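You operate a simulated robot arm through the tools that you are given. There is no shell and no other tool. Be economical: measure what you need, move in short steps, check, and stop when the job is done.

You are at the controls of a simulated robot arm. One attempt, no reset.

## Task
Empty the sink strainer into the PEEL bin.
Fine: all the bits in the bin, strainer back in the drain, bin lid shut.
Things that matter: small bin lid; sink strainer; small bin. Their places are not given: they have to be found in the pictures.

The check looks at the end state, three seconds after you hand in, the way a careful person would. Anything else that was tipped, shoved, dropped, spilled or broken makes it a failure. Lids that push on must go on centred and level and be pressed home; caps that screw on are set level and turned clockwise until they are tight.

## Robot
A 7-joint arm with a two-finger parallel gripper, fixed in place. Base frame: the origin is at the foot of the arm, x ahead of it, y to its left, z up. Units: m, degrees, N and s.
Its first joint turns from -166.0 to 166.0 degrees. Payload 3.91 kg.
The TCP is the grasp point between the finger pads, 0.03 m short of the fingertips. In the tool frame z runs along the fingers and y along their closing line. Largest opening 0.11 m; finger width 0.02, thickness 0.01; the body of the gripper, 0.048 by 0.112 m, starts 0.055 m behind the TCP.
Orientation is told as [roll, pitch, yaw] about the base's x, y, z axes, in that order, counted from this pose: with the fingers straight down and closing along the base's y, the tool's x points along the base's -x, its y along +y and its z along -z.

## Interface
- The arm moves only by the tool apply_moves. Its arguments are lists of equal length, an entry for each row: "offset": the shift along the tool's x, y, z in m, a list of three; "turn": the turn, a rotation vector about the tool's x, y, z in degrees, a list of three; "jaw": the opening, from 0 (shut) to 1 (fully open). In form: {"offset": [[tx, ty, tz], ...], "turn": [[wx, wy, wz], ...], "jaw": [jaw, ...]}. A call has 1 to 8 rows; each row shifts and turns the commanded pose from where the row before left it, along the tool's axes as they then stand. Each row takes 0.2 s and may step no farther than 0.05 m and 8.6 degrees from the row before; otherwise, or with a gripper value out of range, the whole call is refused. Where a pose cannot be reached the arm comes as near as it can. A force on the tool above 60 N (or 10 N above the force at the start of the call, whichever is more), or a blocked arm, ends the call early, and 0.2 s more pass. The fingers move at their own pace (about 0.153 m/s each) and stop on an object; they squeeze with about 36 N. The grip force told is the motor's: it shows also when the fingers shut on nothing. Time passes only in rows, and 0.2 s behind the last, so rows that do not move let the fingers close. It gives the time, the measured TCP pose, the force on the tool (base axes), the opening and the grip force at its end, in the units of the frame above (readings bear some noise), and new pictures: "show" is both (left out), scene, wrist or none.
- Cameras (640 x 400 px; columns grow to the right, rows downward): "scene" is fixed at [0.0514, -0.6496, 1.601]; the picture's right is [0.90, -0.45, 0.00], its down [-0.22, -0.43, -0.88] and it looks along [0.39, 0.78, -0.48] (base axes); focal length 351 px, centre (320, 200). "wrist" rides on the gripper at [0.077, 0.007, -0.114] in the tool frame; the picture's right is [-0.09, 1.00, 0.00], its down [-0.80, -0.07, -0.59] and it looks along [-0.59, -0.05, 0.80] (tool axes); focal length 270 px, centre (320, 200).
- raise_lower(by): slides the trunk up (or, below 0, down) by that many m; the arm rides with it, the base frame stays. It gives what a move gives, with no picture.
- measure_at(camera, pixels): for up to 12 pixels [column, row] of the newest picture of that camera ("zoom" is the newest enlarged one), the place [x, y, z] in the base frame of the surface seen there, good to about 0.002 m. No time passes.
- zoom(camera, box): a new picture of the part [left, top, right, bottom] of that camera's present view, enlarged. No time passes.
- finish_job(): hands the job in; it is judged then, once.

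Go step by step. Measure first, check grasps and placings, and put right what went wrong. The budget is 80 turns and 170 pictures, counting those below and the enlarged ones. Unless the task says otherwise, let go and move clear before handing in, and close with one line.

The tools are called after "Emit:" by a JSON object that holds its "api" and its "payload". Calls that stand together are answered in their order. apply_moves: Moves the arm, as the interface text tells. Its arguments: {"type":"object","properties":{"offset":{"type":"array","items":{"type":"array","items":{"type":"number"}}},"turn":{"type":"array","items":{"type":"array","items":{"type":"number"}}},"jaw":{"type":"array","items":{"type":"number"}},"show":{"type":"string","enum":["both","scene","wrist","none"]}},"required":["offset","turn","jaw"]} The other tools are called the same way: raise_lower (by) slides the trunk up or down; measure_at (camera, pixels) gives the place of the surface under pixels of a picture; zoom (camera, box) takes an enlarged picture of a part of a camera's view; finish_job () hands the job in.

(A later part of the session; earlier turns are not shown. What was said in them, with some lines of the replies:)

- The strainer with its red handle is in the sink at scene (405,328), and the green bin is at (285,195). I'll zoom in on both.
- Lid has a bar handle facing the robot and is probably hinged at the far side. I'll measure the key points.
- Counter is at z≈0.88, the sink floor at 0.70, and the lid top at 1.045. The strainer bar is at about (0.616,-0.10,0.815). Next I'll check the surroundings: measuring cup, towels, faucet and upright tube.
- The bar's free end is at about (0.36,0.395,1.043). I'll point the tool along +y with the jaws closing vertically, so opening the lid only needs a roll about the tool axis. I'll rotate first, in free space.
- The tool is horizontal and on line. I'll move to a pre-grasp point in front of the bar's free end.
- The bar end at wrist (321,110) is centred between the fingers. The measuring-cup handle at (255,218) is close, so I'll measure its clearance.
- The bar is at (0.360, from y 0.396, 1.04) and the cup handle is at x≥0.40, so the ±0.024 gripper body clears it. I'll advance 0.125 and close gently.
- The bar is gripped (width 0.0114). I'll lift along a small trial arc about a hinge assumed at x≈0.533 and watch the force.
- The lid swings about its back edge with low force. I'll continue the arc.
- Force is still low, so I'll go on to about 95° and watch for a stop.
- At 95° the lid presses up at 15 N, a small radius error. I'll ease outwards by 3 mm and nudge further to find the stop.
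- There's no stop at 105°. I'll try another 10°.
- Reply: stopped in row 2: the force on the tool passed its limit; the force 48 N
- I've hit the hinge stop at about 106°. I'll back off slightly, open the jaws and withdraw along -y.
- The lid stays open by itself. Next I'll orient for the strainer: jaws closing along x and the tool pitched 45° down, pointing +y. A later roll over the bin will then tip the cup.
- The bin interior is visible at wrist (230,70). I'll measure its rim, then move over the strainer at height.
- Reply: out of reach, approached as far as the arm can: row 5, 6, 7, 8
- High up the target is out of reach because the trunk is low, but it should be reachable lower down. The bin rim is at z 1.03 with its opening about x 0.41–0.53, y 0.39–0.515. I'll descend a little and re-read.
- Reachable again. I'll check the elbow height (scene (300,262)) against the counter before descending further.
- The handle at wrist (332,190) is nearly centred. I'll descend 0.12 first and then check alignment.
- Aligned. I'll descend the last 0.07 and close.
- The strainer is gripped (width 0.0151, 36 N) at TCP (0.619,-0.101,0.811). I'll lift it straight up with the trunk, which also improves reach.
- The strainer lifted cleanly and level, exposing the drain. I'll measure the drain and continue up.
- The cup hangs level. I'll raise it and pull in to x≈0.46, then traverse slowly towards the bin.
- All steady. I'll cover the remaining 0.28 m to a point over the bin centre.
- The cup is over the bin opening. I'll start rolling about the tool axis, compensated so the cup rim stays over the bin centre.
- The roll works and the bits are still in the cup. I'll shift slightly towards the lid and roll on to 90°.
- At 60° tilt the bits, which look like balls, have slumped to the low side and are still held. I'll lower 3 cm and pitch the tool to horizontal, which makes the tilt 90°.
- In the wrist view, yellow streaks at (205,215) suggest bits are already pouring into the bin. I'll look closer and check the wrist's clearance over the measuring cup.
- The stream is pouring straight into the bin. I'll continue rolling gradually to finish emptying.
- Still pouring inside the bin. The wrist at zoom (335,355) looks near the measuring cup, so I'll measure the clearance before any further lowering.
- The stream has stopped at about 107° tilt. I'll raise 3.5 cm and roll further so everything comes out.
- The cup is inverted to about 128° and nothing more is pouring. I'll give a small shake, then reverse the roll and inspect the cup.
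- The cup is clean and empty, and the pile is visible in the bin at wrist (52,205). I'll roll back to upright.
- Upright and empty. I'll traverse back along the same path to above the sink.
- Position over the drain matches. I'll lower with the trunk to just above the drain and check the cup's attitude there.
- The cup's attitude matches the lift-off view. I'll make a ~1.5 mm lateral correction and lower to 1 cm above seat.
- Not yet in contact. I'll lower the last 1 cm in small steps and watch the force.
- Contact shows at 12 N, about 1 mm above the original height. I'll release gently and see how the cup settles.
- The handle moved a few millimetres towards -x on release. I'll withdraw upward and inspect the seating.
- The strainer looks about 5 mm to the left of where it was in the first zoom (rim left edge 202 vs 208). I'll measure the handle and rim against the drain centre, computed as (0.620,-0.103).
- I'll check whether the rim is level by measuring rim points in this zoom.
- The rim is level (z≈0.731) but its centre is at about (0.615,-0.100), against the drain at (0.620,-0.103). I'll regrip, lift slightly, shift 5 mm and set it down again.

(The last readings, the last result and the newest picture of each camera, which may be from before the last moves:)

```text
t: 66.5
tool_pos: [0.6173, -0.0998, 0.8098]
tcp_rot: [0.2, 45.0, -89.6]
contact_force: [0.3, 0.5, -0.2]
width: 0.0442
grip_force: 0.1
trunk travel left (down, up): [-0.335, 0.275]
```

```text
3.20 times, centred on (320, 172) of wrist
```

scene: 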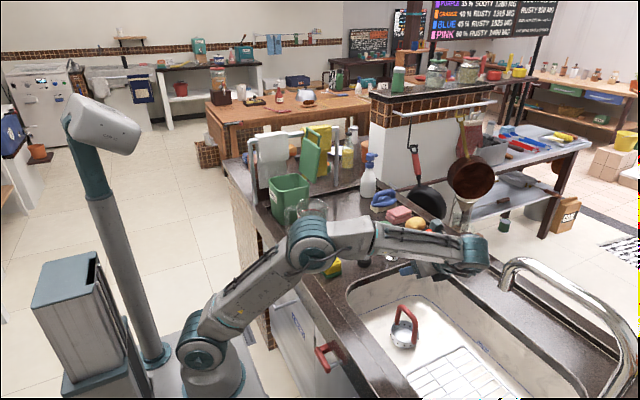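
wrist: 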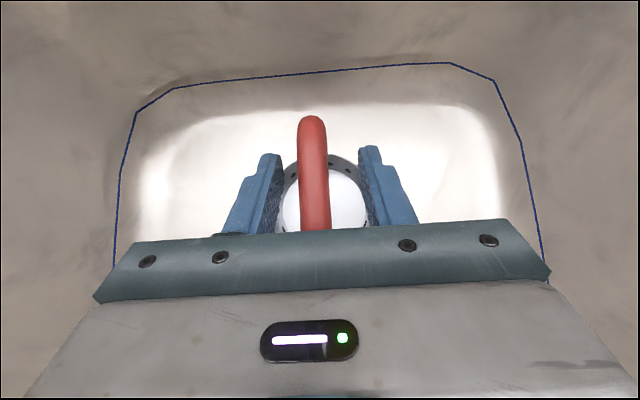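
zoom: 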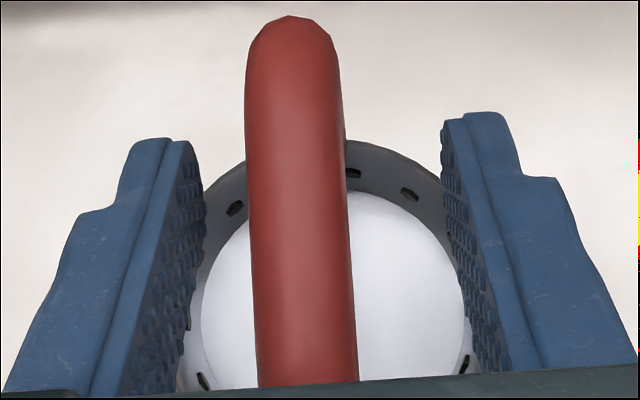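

The bar is about 4 mm towards -x of the jaw centre. I'll centre on it and close.

Emit:
{"api": "apply_moves", "payload": {"offset": [[0, -0.004, 0], [0, 0, 0], [0, 0, 0], [0, 0, 0], [0, 0, 0]], "turn": [[0, 0, 0], [0, 0, 0], [0, 0, 0], [0, 0, 0], [0, 0, 0]], "jaw": [0.4, 0.25, 0.1, 0, 0], "show": "wrist"}}

Emit:
{"api": "zoom", "payload": {"camera": "scene", "box": [340, 270, 500, 370]}}

```text
t: 67.8
tool_pos: [0.6142, -0.1014, 0.8101]
tcp_rot: [0.1, 44.9, -89.8]
contact_force: [0.0, -0.8, -0.6]
width: 0.0149
grip_force: 36.2
trunk travel left (down, up): [-0.335, 0.275]
```

wrist: 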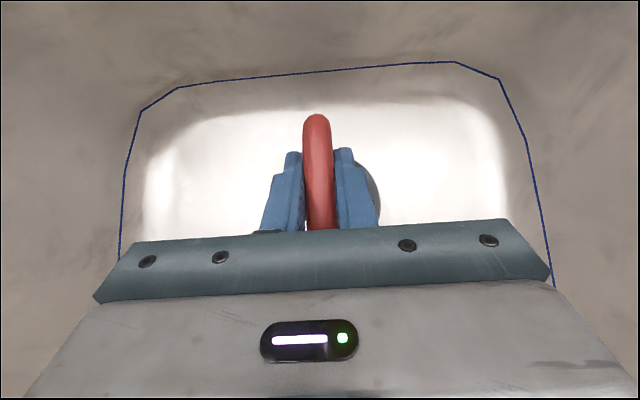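

```text
4.00 times, centred on (420, 320) of scene
```

zoom: 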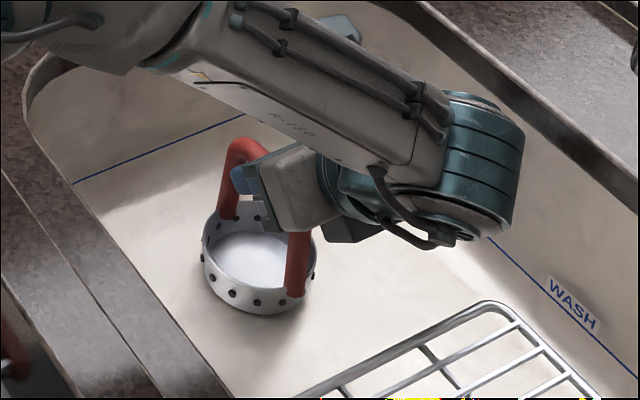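

Gripped at x=0.614; the original grip was at x=0.619. I'll lift 6 mm, shift +5.2 mm in x and -1 mm in y, then lower.

Emit:
{"api": "apply_moves", "payload": {"offset": [[0.0042, 0, -0.0042], [0, 0, 0], [-0.0007, 0.0052, -0.0007], [0, 0, 0], [-0.0021, 0, 0.0021], [-0.0016, 0, 0.0016], [0, 0, 0], [0, 0, 0]], "turn": [[0, 0, 0], [0, 0, 0], [0, 0, 0], [0, 0, 0], [0, 0, 0], [0, 0, 0], [0, 0, 0], [0, 0, 0]], "jaw": [0, 0, 0, 0, 0, 0, 0, 0], "show": "none"}}

Emit:
{"api": "zoom", "payload": {"camera": "scene", "box": [340, 270, 500, 370]}}

```text
t: 69.5
tool_pos: [0.6194, -0.1022, 0.8116]
tcp_rot: [0.1, 44.8, -89.8]
contact_force: [-0.4, 0.0, -1.6]
width: 0.0152
grip_force: 35.8
trunk travel left (down, up): [-0.335, 0.275]
```

```text
4.00 times, centred on (420, 320) of scene
```

zoom: 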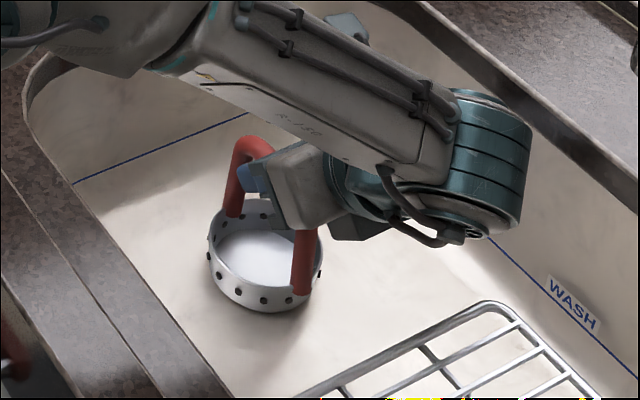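

The cup now matches the first zoom (rim 208–323). I'll lower the last 1.5 mm, release and withdraw.

Emit:
{"api": "apply_moves", "payload": {"offset": [[-0.0007, 0, 0.0007], [-0.0004, 0, 0.0004], [0, 0, 0], [0, 0, 0], [0, 0, 0], [0, 0, 0]], "turn": [[0, 0, 0], [0, 0, 0], [0, 0, 0], [0, 0, 0], [0, 0, 0], [0, 0, 0]], "jaw": [0, 0, 0.15, 0.3, 0.5, 0.5], "show": "none"}}

Emit:
{"api": "apply_moves", "payload": {"offset": [[0.02, 0, -0.02], [0.025, 0, -0.025], [0.025, 0, -0.025], [0.025, 0, -0.025], [0.025, 0, -0.025], [0, 0, 0]], "turn": [[0, 0, 0], [0, 0, 0], [0, 0, 0], [0, 0, 0], [0, 0, 0], [0, 0, 0]], "jaw": [0.6, 0.6, 0.6, 0.6, 0.6, 0.6], "show": "scene"}}

Emit:
{"api": "zoom", "payload": {"camera": "scene", "box": [372, 312, 436, 352]}}

Emit:
{"api": "measure_at", "payload": {"camera": "zoom", "pixels": [[265, 276], [315, 295], [218, 225], [212, 165], [310, 80], [370, 90], [487, 205], [315, 345], [320, 220]]}}

Emit:
{"api": "zoom", "payload": {"camera": "scene", "box": [340, 270, 500, 370]}}

```text
t: 71.0
tool_pos: [0.6187, -0.1014, 0.8094]
tcp_rot: [0.1, 44.9, -89.8]
contact_force: [-0.8, -0.8, -0.4]
width: 0.0552
grip_force: 0.0
trunk travel left (down, up): [-0.335, 0.275]
```

```text
t: 72.3
tool_pos: [0.6183, -0.1016, 0.9789]
tcp_rot: [0.1, 44.9, -89.8]
contact_force: [-1.1, -0.4, 0.4]
width: 0.0663
grip_force: 0.2
trunk travel left (down, up): [-0.335, 0.275]
```

scene: 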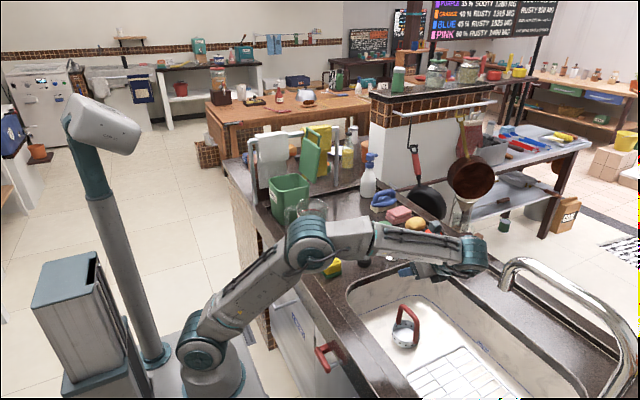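

```text
10.00 times, centred on (404, 332) of scene
```

zoom: 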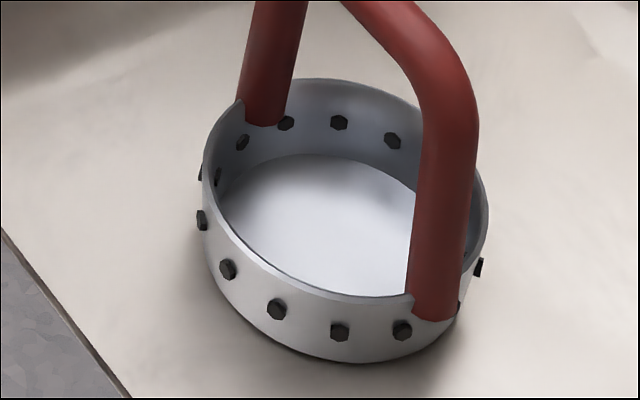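

```text
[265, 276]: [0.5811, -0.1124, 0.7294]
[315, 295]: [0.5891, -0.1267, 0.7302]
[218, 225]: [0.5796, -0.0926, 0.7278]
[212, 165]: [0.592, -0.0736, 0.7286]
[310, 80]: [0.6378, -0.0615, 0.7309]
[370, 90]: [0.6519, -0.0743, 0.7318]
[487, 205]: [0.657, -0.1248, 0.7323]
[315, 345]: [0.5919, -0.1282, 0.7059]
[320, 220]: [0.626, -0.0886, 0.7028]
```

```text
4.00 times, centred on (420, 320) of scene
```

zoom: 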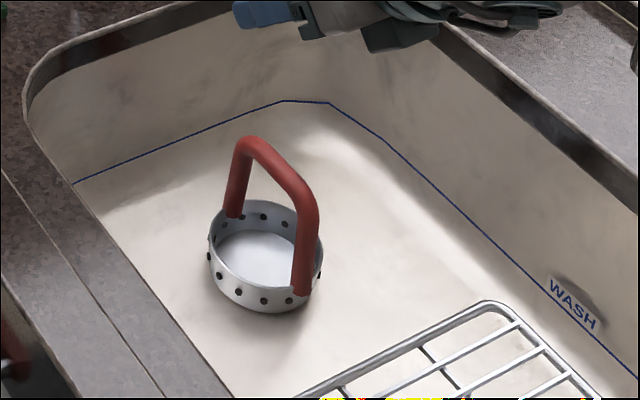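

The strainer is seated exactly as in the first picture and empty. Next is the lid: raise with the trunk and traverse back towards the open lid.

Emit:
{"api": "raise_lower", "payload": {"by": 0.24}}

Emit:
{"api": "apply_moves", "payload": {"offset": [[0.028, -0.004, 0.028], [0.028, -0.004, 0.028], [0.028, -0.004, 0.028], [0.028, -0.004, 0.028], [0.028, -0.004, 0.028], [0.028, -0.004, 0.028], [0.028, -0.004, 0.028], [0.028, -0.004, 0.028]], "turn": [[0, 0, 0], [0, 0, 0], [0, 0, 0], [0, 0, 0], [0, 0, 0], [0, 0, 0], [0, 0, 0], [0, 0, 0]], "jaw": [0.5, 0.5, 0.5, 0.5, 0.5, 0.5, 0.5, 0.5], "show": "none"}}

Emit:
{"api": "apply_moves", "payload": {"offset": [[0, 0, 0], [0, 0, 0], [0, 0, 0], [0, 0, 0], [0, 0, 0], [0, 0, 0], [0, 0, 0], [0, 0, 0]], "turn": [[0, 7.5, 0], [0, 7.5, 0], [0, 7.5, 0], [0, 7.5, 0], [0, 7.5, 0], [0, 7.5, 0], [0, 0, 8.3], [0, 0, 8.3]], "jaw": [0.5, 0.5, 0.5, 0.5, 0.5, 0.5, 0.5, 0.5]}}

```text
t: 74.8
tool_pos: [0.6189, -0.1007, 1.2197]
tcp_rot: [0.1, 45.0, -89.8]
contact_force: [-0.2, -1.0, -0.2]
width: 0.0661
grip_force: 0.0
trunk travel left (down, up): [-0.575, 0.035]
```

```text
t: 76.7
tool_pos: [0.5861, 0.217, 1.2178]
tcp_rot: [0.1, 44.9, -89.8]
contact_force: [-0.2, 0.4, 0.9]
width: 0.0552
grip_force: 0.0
trunk travel left (down, up): [-0.575, 0.035]
```

```text
t: 78.5
tool_pos: [0.5867, 0.2151, 1.2172]
tcp_rot: [-89.8, 73.4, -179.9]
contact_force: [0.0, 0.3, 0.0]
width: 0.0549
grip_force: 0.0
trunk travel left (down, up): [-0.575, 0.035]
```

scene: 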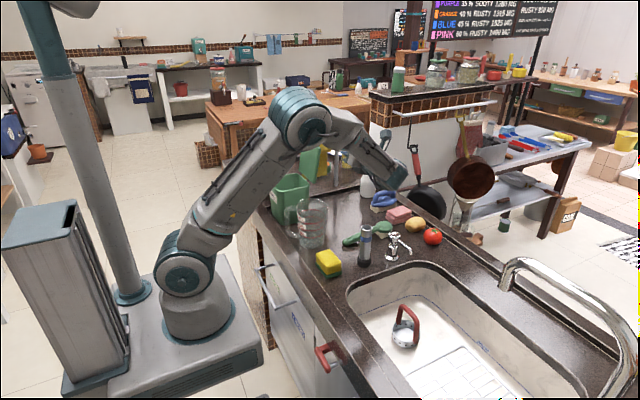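
wrist: 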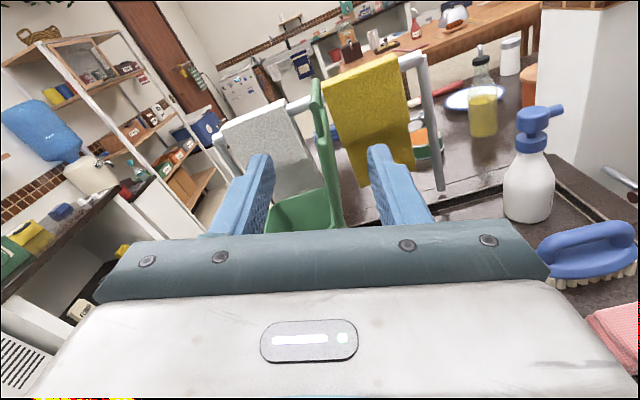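

The bar is at wrist (316,90) between the jaws. I'll measure it to align.

Emit:
{"api": "measure_at", "payload": {"camera": "wrist", "pixels": [[316, 100], [316, 85], [317, 110], [322, 140], [328, 190]]}}

Emit:
{"api": "zoom", "payload": {"camera": "wrist", "box": [250, 60, 410, 160]}}

```text
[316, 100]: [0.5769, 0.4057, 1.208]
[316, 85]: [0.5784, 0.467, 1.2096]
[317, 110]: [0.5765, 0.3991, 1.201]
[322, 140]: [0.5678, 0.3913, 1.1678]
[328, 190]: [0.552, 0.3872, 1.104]
```

```text
4.00 times, centred on (330, 110) of wrist
```

zoom: 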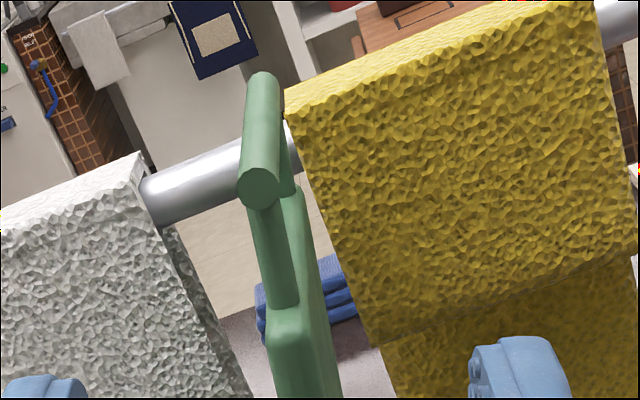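

Bar centre is at about (0.577, y≥0.395, 1.204). I'll align and advance 0.185 with the jaws open, then close.

Emit:
{"api": "apply_moves", "payload": {"offset": [[-0.014, -0.0055, 0.02], [0, 0, 0.045], [0, 0, 0.04], [0, 0, 0.04], [0, 0, 0.04], [0, 0, 0]], "turn": [[0, 0, 0], [0, 0, 0], [0, 0, 0], [0, 0, 0], [0, 0, 0], [0, 0, 0]], "jaw": [0.5, 0.5, 0.5, 0.5, 0.5, 0.5], "show": "wrist"}}

Emit:
{"api": "apply_moves", "payload": {"offset": [[0, 0, 0], [0, 0, 0], [0, 0, 0], [0, 0, 0]], "turn": [[0, 0, 0], [0, 0, 0], [0, 0, 0], [0, 0, 0]], "jaw": [0.3, 0.15, 0, 0], "show": "wrist"}}

```text
t: 79.8
tool_pos: [0.577, 0.399, 1.2064]
tcp_rot: [-89.7, 73.6, -179.7]
contact_force: [-0.3, 0.2, 0.7]
width: 0.0548
grip_force: 0.1
trunk travel left (down, up): [-0.575, 0.035]
```

wrist: 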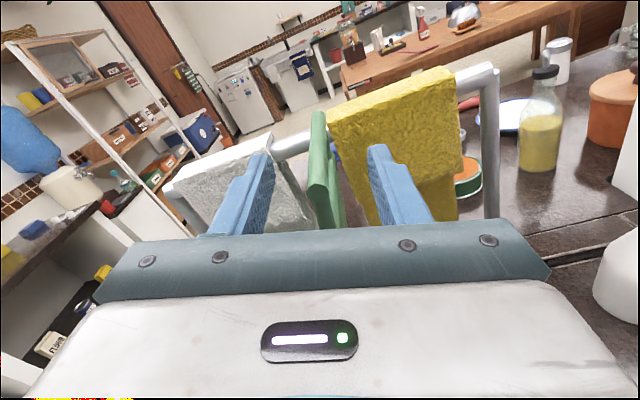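

```text
t: 80.8
tool_pos: [0.5743, 0.4, 1.207]
tcp_rot: [-89.6, 73.6, -179.5]
contact_force: [-5.2, -1.6, -0.3]
width: 0.0118
grip_force: 45.0
trunk travel left (down, up): [-0.575, 0.035]
```

wrist: 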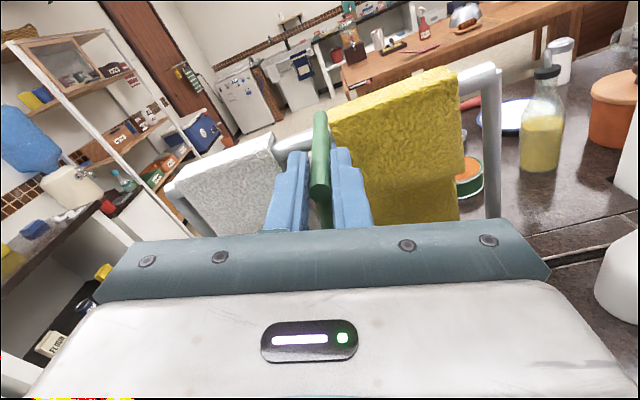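

The bar is gripped. The fitted hinge is (0.5356,1.035) with R≈0.176, so I'll run the closing arc in reverse.

Emit:
{"api": "apply_moves", "payload": {"offset": [[-0.0031, -0.0244, 0], [-0.0031, -0.0244, 0], [-0.0031, -0.0244, 0], [-0.0031, -0.0244, 0], [0, 0, 0]], "turn": [[0, 0, -8], [0, 0, -8], [0, 0, -8], [0, 0, -8], [0, 0, 0]], "jaw": [0, 0, 0, 0, 0], "show": "scene"}}

```text
t: 82.0
tool_pos: [0.4813, 0.4007, 1.2001]
tcp_rot: [89.1, 74.5, -0.8]
contact_force: [1.8, -2.8, -10.5]
width: 0.0116
grip_force: 45.1
trunk travel left (down, up): [-0.575, 0.035]
```

scene: 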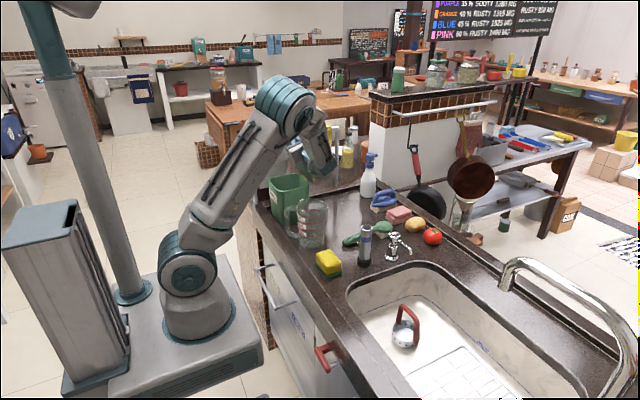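

Force is -10 N in z, so my arc is slightly too wide. I'll ease inward a little and continue.

Emit:
{"api": "apply_moves", "payload": {"offset": [[-0.0025, 0, 0], [-0.0031, -0.0244, 0], [-0.0031, -0.0244, 0], [-0.0031, -0.0244, 0], [-0.0031, -0.0244, 0], [0, 0, 0]], "turn": [[0, 0, 0], [0, 0, -8], [0, 0, -8], [0, 0, -8], [0, 0, -8], [0, 0, 0]], "jaw": [0, 0, 0, 0, 0, 0], "show": "wrist"}}

Emit:
{"api": "zoom", "payload": {"camera": "scene", "box": [230, 130, 374, 220]}}

```text
t: 83.5
tool_pos: [0.4005, 0.3999, 1.1444]
tcp_rot: [89.8, 42.5, 0.0]
contact_force: [2.6, 0.3, -3.8]
width: 0.0119
grip_force: 45.0
trunk travel left (down, up): [-0.575, 0.035]
```

wrist: 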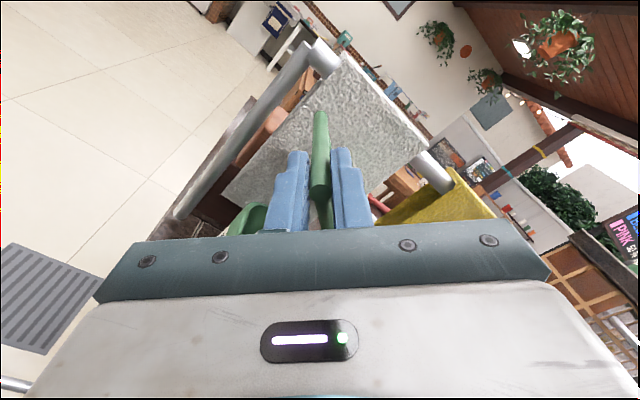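

```text
4.44 times, centred on (302, 175) of scene
```

zoom: 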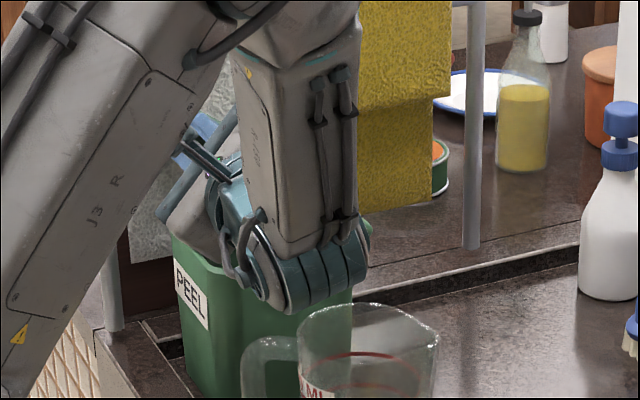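

Force is fine. The wrist hangs near the measuring cup, so I'll measure its extents before going lower.

Emit:
{"api": "measure_at", "payload": {"camera": "zoom", "pixels": [[290, 305], [365, 285], [330, 300], [368, 240], [240, 280], [265, 340], [310, 330], [340, 320]]}}

```text
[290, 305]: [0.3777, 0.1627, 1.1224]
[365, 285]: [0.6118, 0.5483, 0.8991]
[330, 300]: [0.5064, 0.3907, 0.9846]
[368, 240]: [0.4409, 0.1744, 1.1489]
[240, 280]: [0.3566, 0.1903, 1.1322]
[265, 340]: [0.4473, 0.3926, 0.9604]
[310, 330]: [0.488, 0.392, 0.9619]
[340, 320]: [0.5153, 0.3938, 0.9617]
```

The wrist stays at x≲0.41, y≲0.25, clear of the cup (handle at (0.40,0.30), wall x≥0.43). I'll continue closing.

Emit:
{"api": "apply_moves", "payload": {"offset": [[-0.0031, -0.0244, 0], [-0.0031, -0.0244, 0], [-0.0031, -0.0244, 0], [-0.0023, -0.0184, 0], [0, 0, 0]], "turn": [[0, 0, -8], [0, 0, -8], [0, 0, -8], [0, 0, -6], [0, 0, 0]], "jaw": [0, 0, 0, 0, 0], "show": "wrist"}}

Emit:
{"api": "zoom", "payload": {"camera": "scene", "box": [230, 130, 374, 220]}}

```text
t: 84.7
tool_pos: [0.3637, 0.3997, 1.0592]
tcp_rot: [89.8, 12.4, 0.0]
contact_force: [1.7, -0.1, -2.3]
width: 0.0116
grip_force: 45.6
trunk travel left (down, up): [-0.575, 0.035]
```

wrist: 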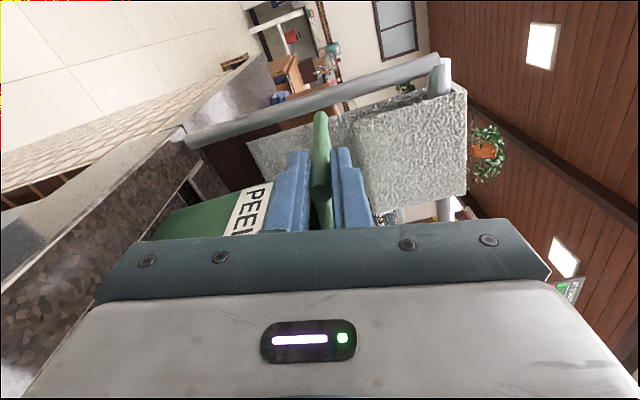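

```text
4.44 times, centred on (302, 175) of scene
```

zoom: 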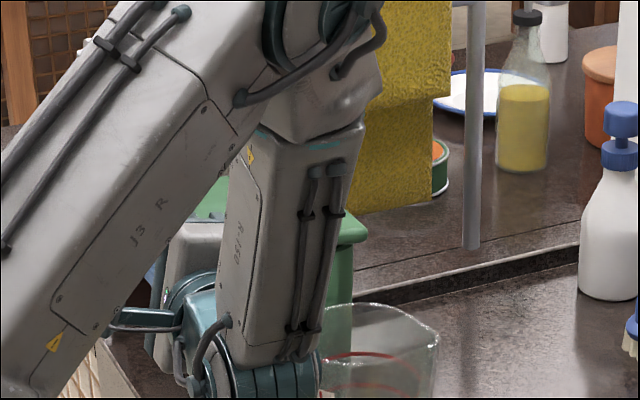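

The lid is about 6.6° from shut. I'll do the final closing steps with a light press.

Emit:
{"api": "apply_moves", "payload": {"offset": [[-0.0006, -0.0107, 0], [-0.0006, -0.0107, 0], [0, -0.0015, 0], [0, 0, 0]], "turn": [[0, 0, -3.3], [0, 0, -3.3], [0, 0, 0], [0, 0, 0]], "jaw": [0, 0, 0, 0], "show": "wrist"}}

```text
t: 85.7
tool_pos: [0.3626, 0.3997, 1.0387]
tcp_rot: [90.1, 5.9, 0.1]
contact_force: [10.5, 2.7, 15.5]
width: 0.0119
grip_force: 45.0
trunk travel left (down, up): [-0.575, 0.035]
```

wrist: 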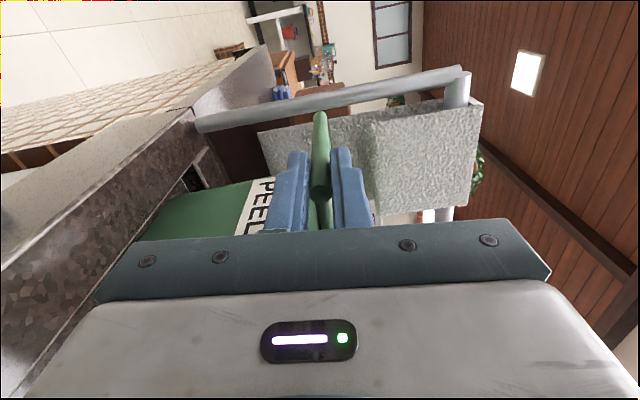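

The lid is down with a 15 N reaction. I'll release, back out along -y and check the bin and lid.

Emit:
{"api": "apply_moves", "payload": {"offset": [[0, 0, 0], [0, 0, 0], [0, 0, 0], [0, 0, -0.04], [0, 0, -0.04], [0, 0, -0.04], [0, 0, -0.04], [0, 0, 0]], "turn": [[0, 0, 0], [0, 0, 0], [0, 0, 0], [0, 0, 0], [0, 0, 0], [0, 0, 0], [0, 0, 0], [0, 0, 0]], "jaw": [0.2, 0.4, 0.5, 0.5, 0.5, 0.5, 0.5, 0.5], "show": "none"}}

Emit:
{"api": "apply_moves", "payload": {"offset": [[0, 0.04, -0.02], [0, 0.04, -0.02], [0, 0.04, -0.02], [0, 0.04, -0.02], [0, 0.04, -0.02], [0, 0.04, -0.02], [0, 0, 0]], "turn": [[0, 0, 0], [0, 0, 0], [0, 0, 0], [0, 0, 0], [0, 0, 0], [0, 0, 0], [0, 0, 0]], "jaw": [0.5, 0.5, 0.5, 0.5, 0.5, 0.5, 0.5]}}

Emit:
{"api": "zoom", "payload": {"camera": "scene", "box": [230, 140, 390, 240]}}

```text
t: 87.5
tool_pos: [0.3597, 0.2395, 1.0373]
tcp_rot: [89.9, 5.9, 0.2]
contact_force: [-0.6, -0.3, 0.6]
width: 0.0547
grip_force: 0.1
trunk travel left (down, up): [-0.575, 0.035]
```

```text
t: 89.0
tool_pos: [0.3843, 0.1201, 1.2789]
tcp_rot: [90.0, 5.9, 0.1]
contact_force: [-0.2, -0.5, 0.9]
width: 0.0551
grip_force: 0.1
trunk travel left (down, up): [-0.575, 0.035]
```

scene: 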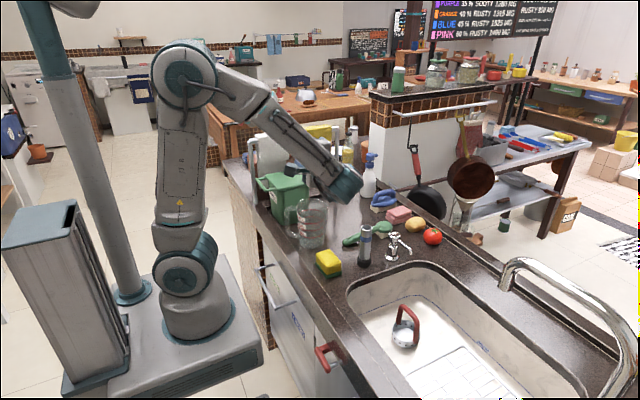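
wrist: 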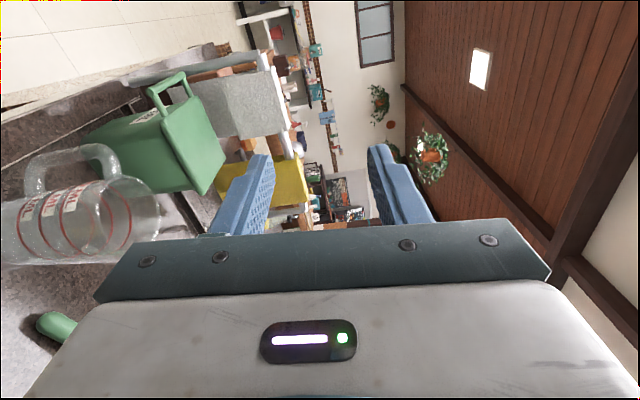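

```text
4.00 times, centred on (310, 190) of scene
```

zoom: 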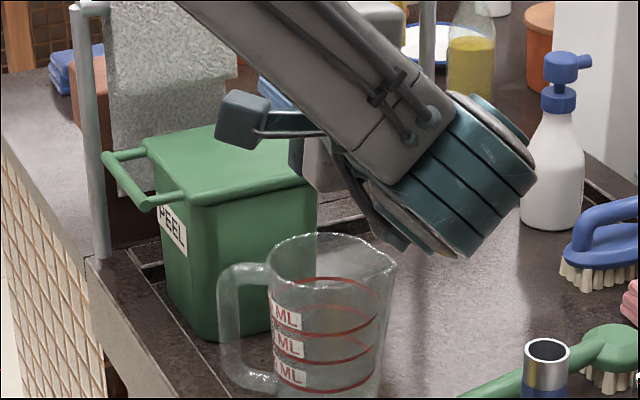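

Bin and cup are exactly where they started, and the lid looks shut. I'll measure the lid level, move the arm aside and check for stray bits.

Emit:
{"api": "measure_at", "payload": {"camera": "zoom", "pixels": [[150, 148], [185, 198], [215, 132], [300, 180], [230, 170], [125, 180]]}}

Emit:
{"api": "apply_moves", "payload": {"offset": [[0.02, 0.02, -0.04], [0.02, 0.02, -0.04], [0.02, 0.02, -0.04], [0.0, 0.02, -0.03], [0, 0, 0]], "turn": [[8, 0, 0], [8, 0, 0], [8, 0, 0], [8, 0, 0], [0, 0, 0]], "jaw": [0.5, 0.5, 0.5, 0.5, 0.5]}}

Emit:
{"api": "zoom", "payload": {"camera": "scene", "box": [230, 140, 390, 240]}}

Emit:
{"api": "zoom", "payload": {"camera": "wrist", "box": [0, 40, 320, 240]}}

```text
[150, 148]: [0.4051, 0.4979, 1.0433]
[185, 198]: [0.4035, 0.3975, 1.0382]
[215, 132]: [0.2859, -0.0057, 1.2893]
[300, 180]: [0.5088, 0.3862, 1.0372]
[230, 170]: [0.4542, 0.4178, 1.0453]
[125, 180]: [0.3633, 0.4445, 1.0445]
```

```text
t: 90.2
tool_pos: [0.3347, -0.0072, 1.3891]
tcp_rot: [57.9, 5.9, 0.1]
contact_force: [0.0, 0.6, 1.3]
width: 0.0551
grip_force: 0.2
trunk travel left (down, up): [-0.575, 0.035]
```

scene: 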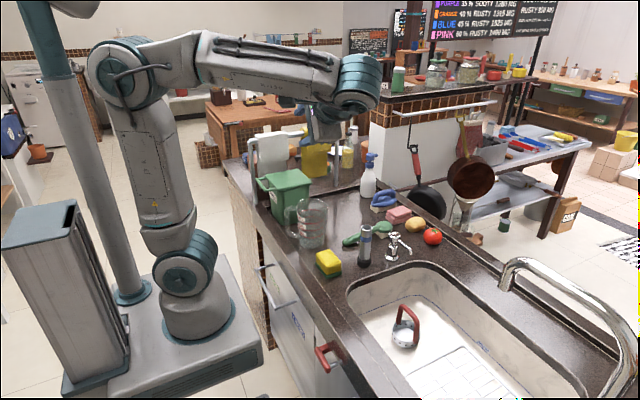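
wrist: 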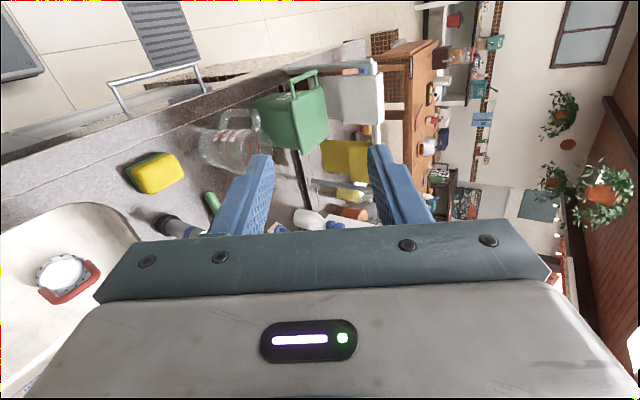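

```text
4.00 times, centred on (310, 190) of scene
```

zoom: 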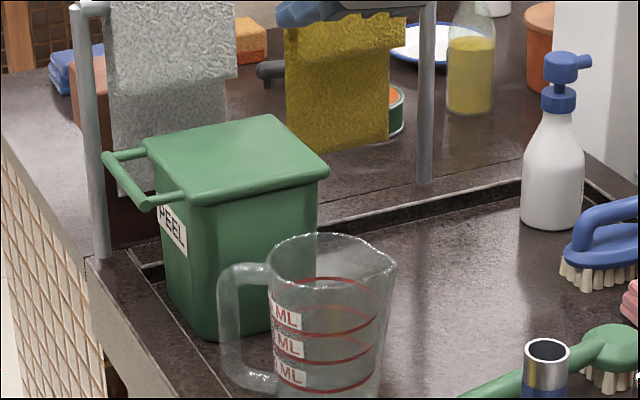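

```text
2.00 times, centred on (160, 140) of wrist
```

zoom: 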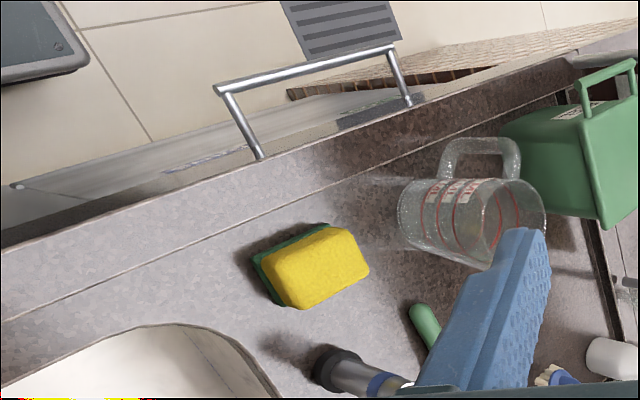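

The pictures show no stray bits, with the lid flush at z≈1.044 (1.043–1.045 at the start), the strainer in the drain, nothing else disturbed and the arm clear. I'm handing in now.

Emit:
{"api": "finish_job", "payload": {}}

```text
The job is handed in.
```

The strainer's bits were tipped into the PEEL bin, the empty strainer is back in the drain, and the bin lid is shut.
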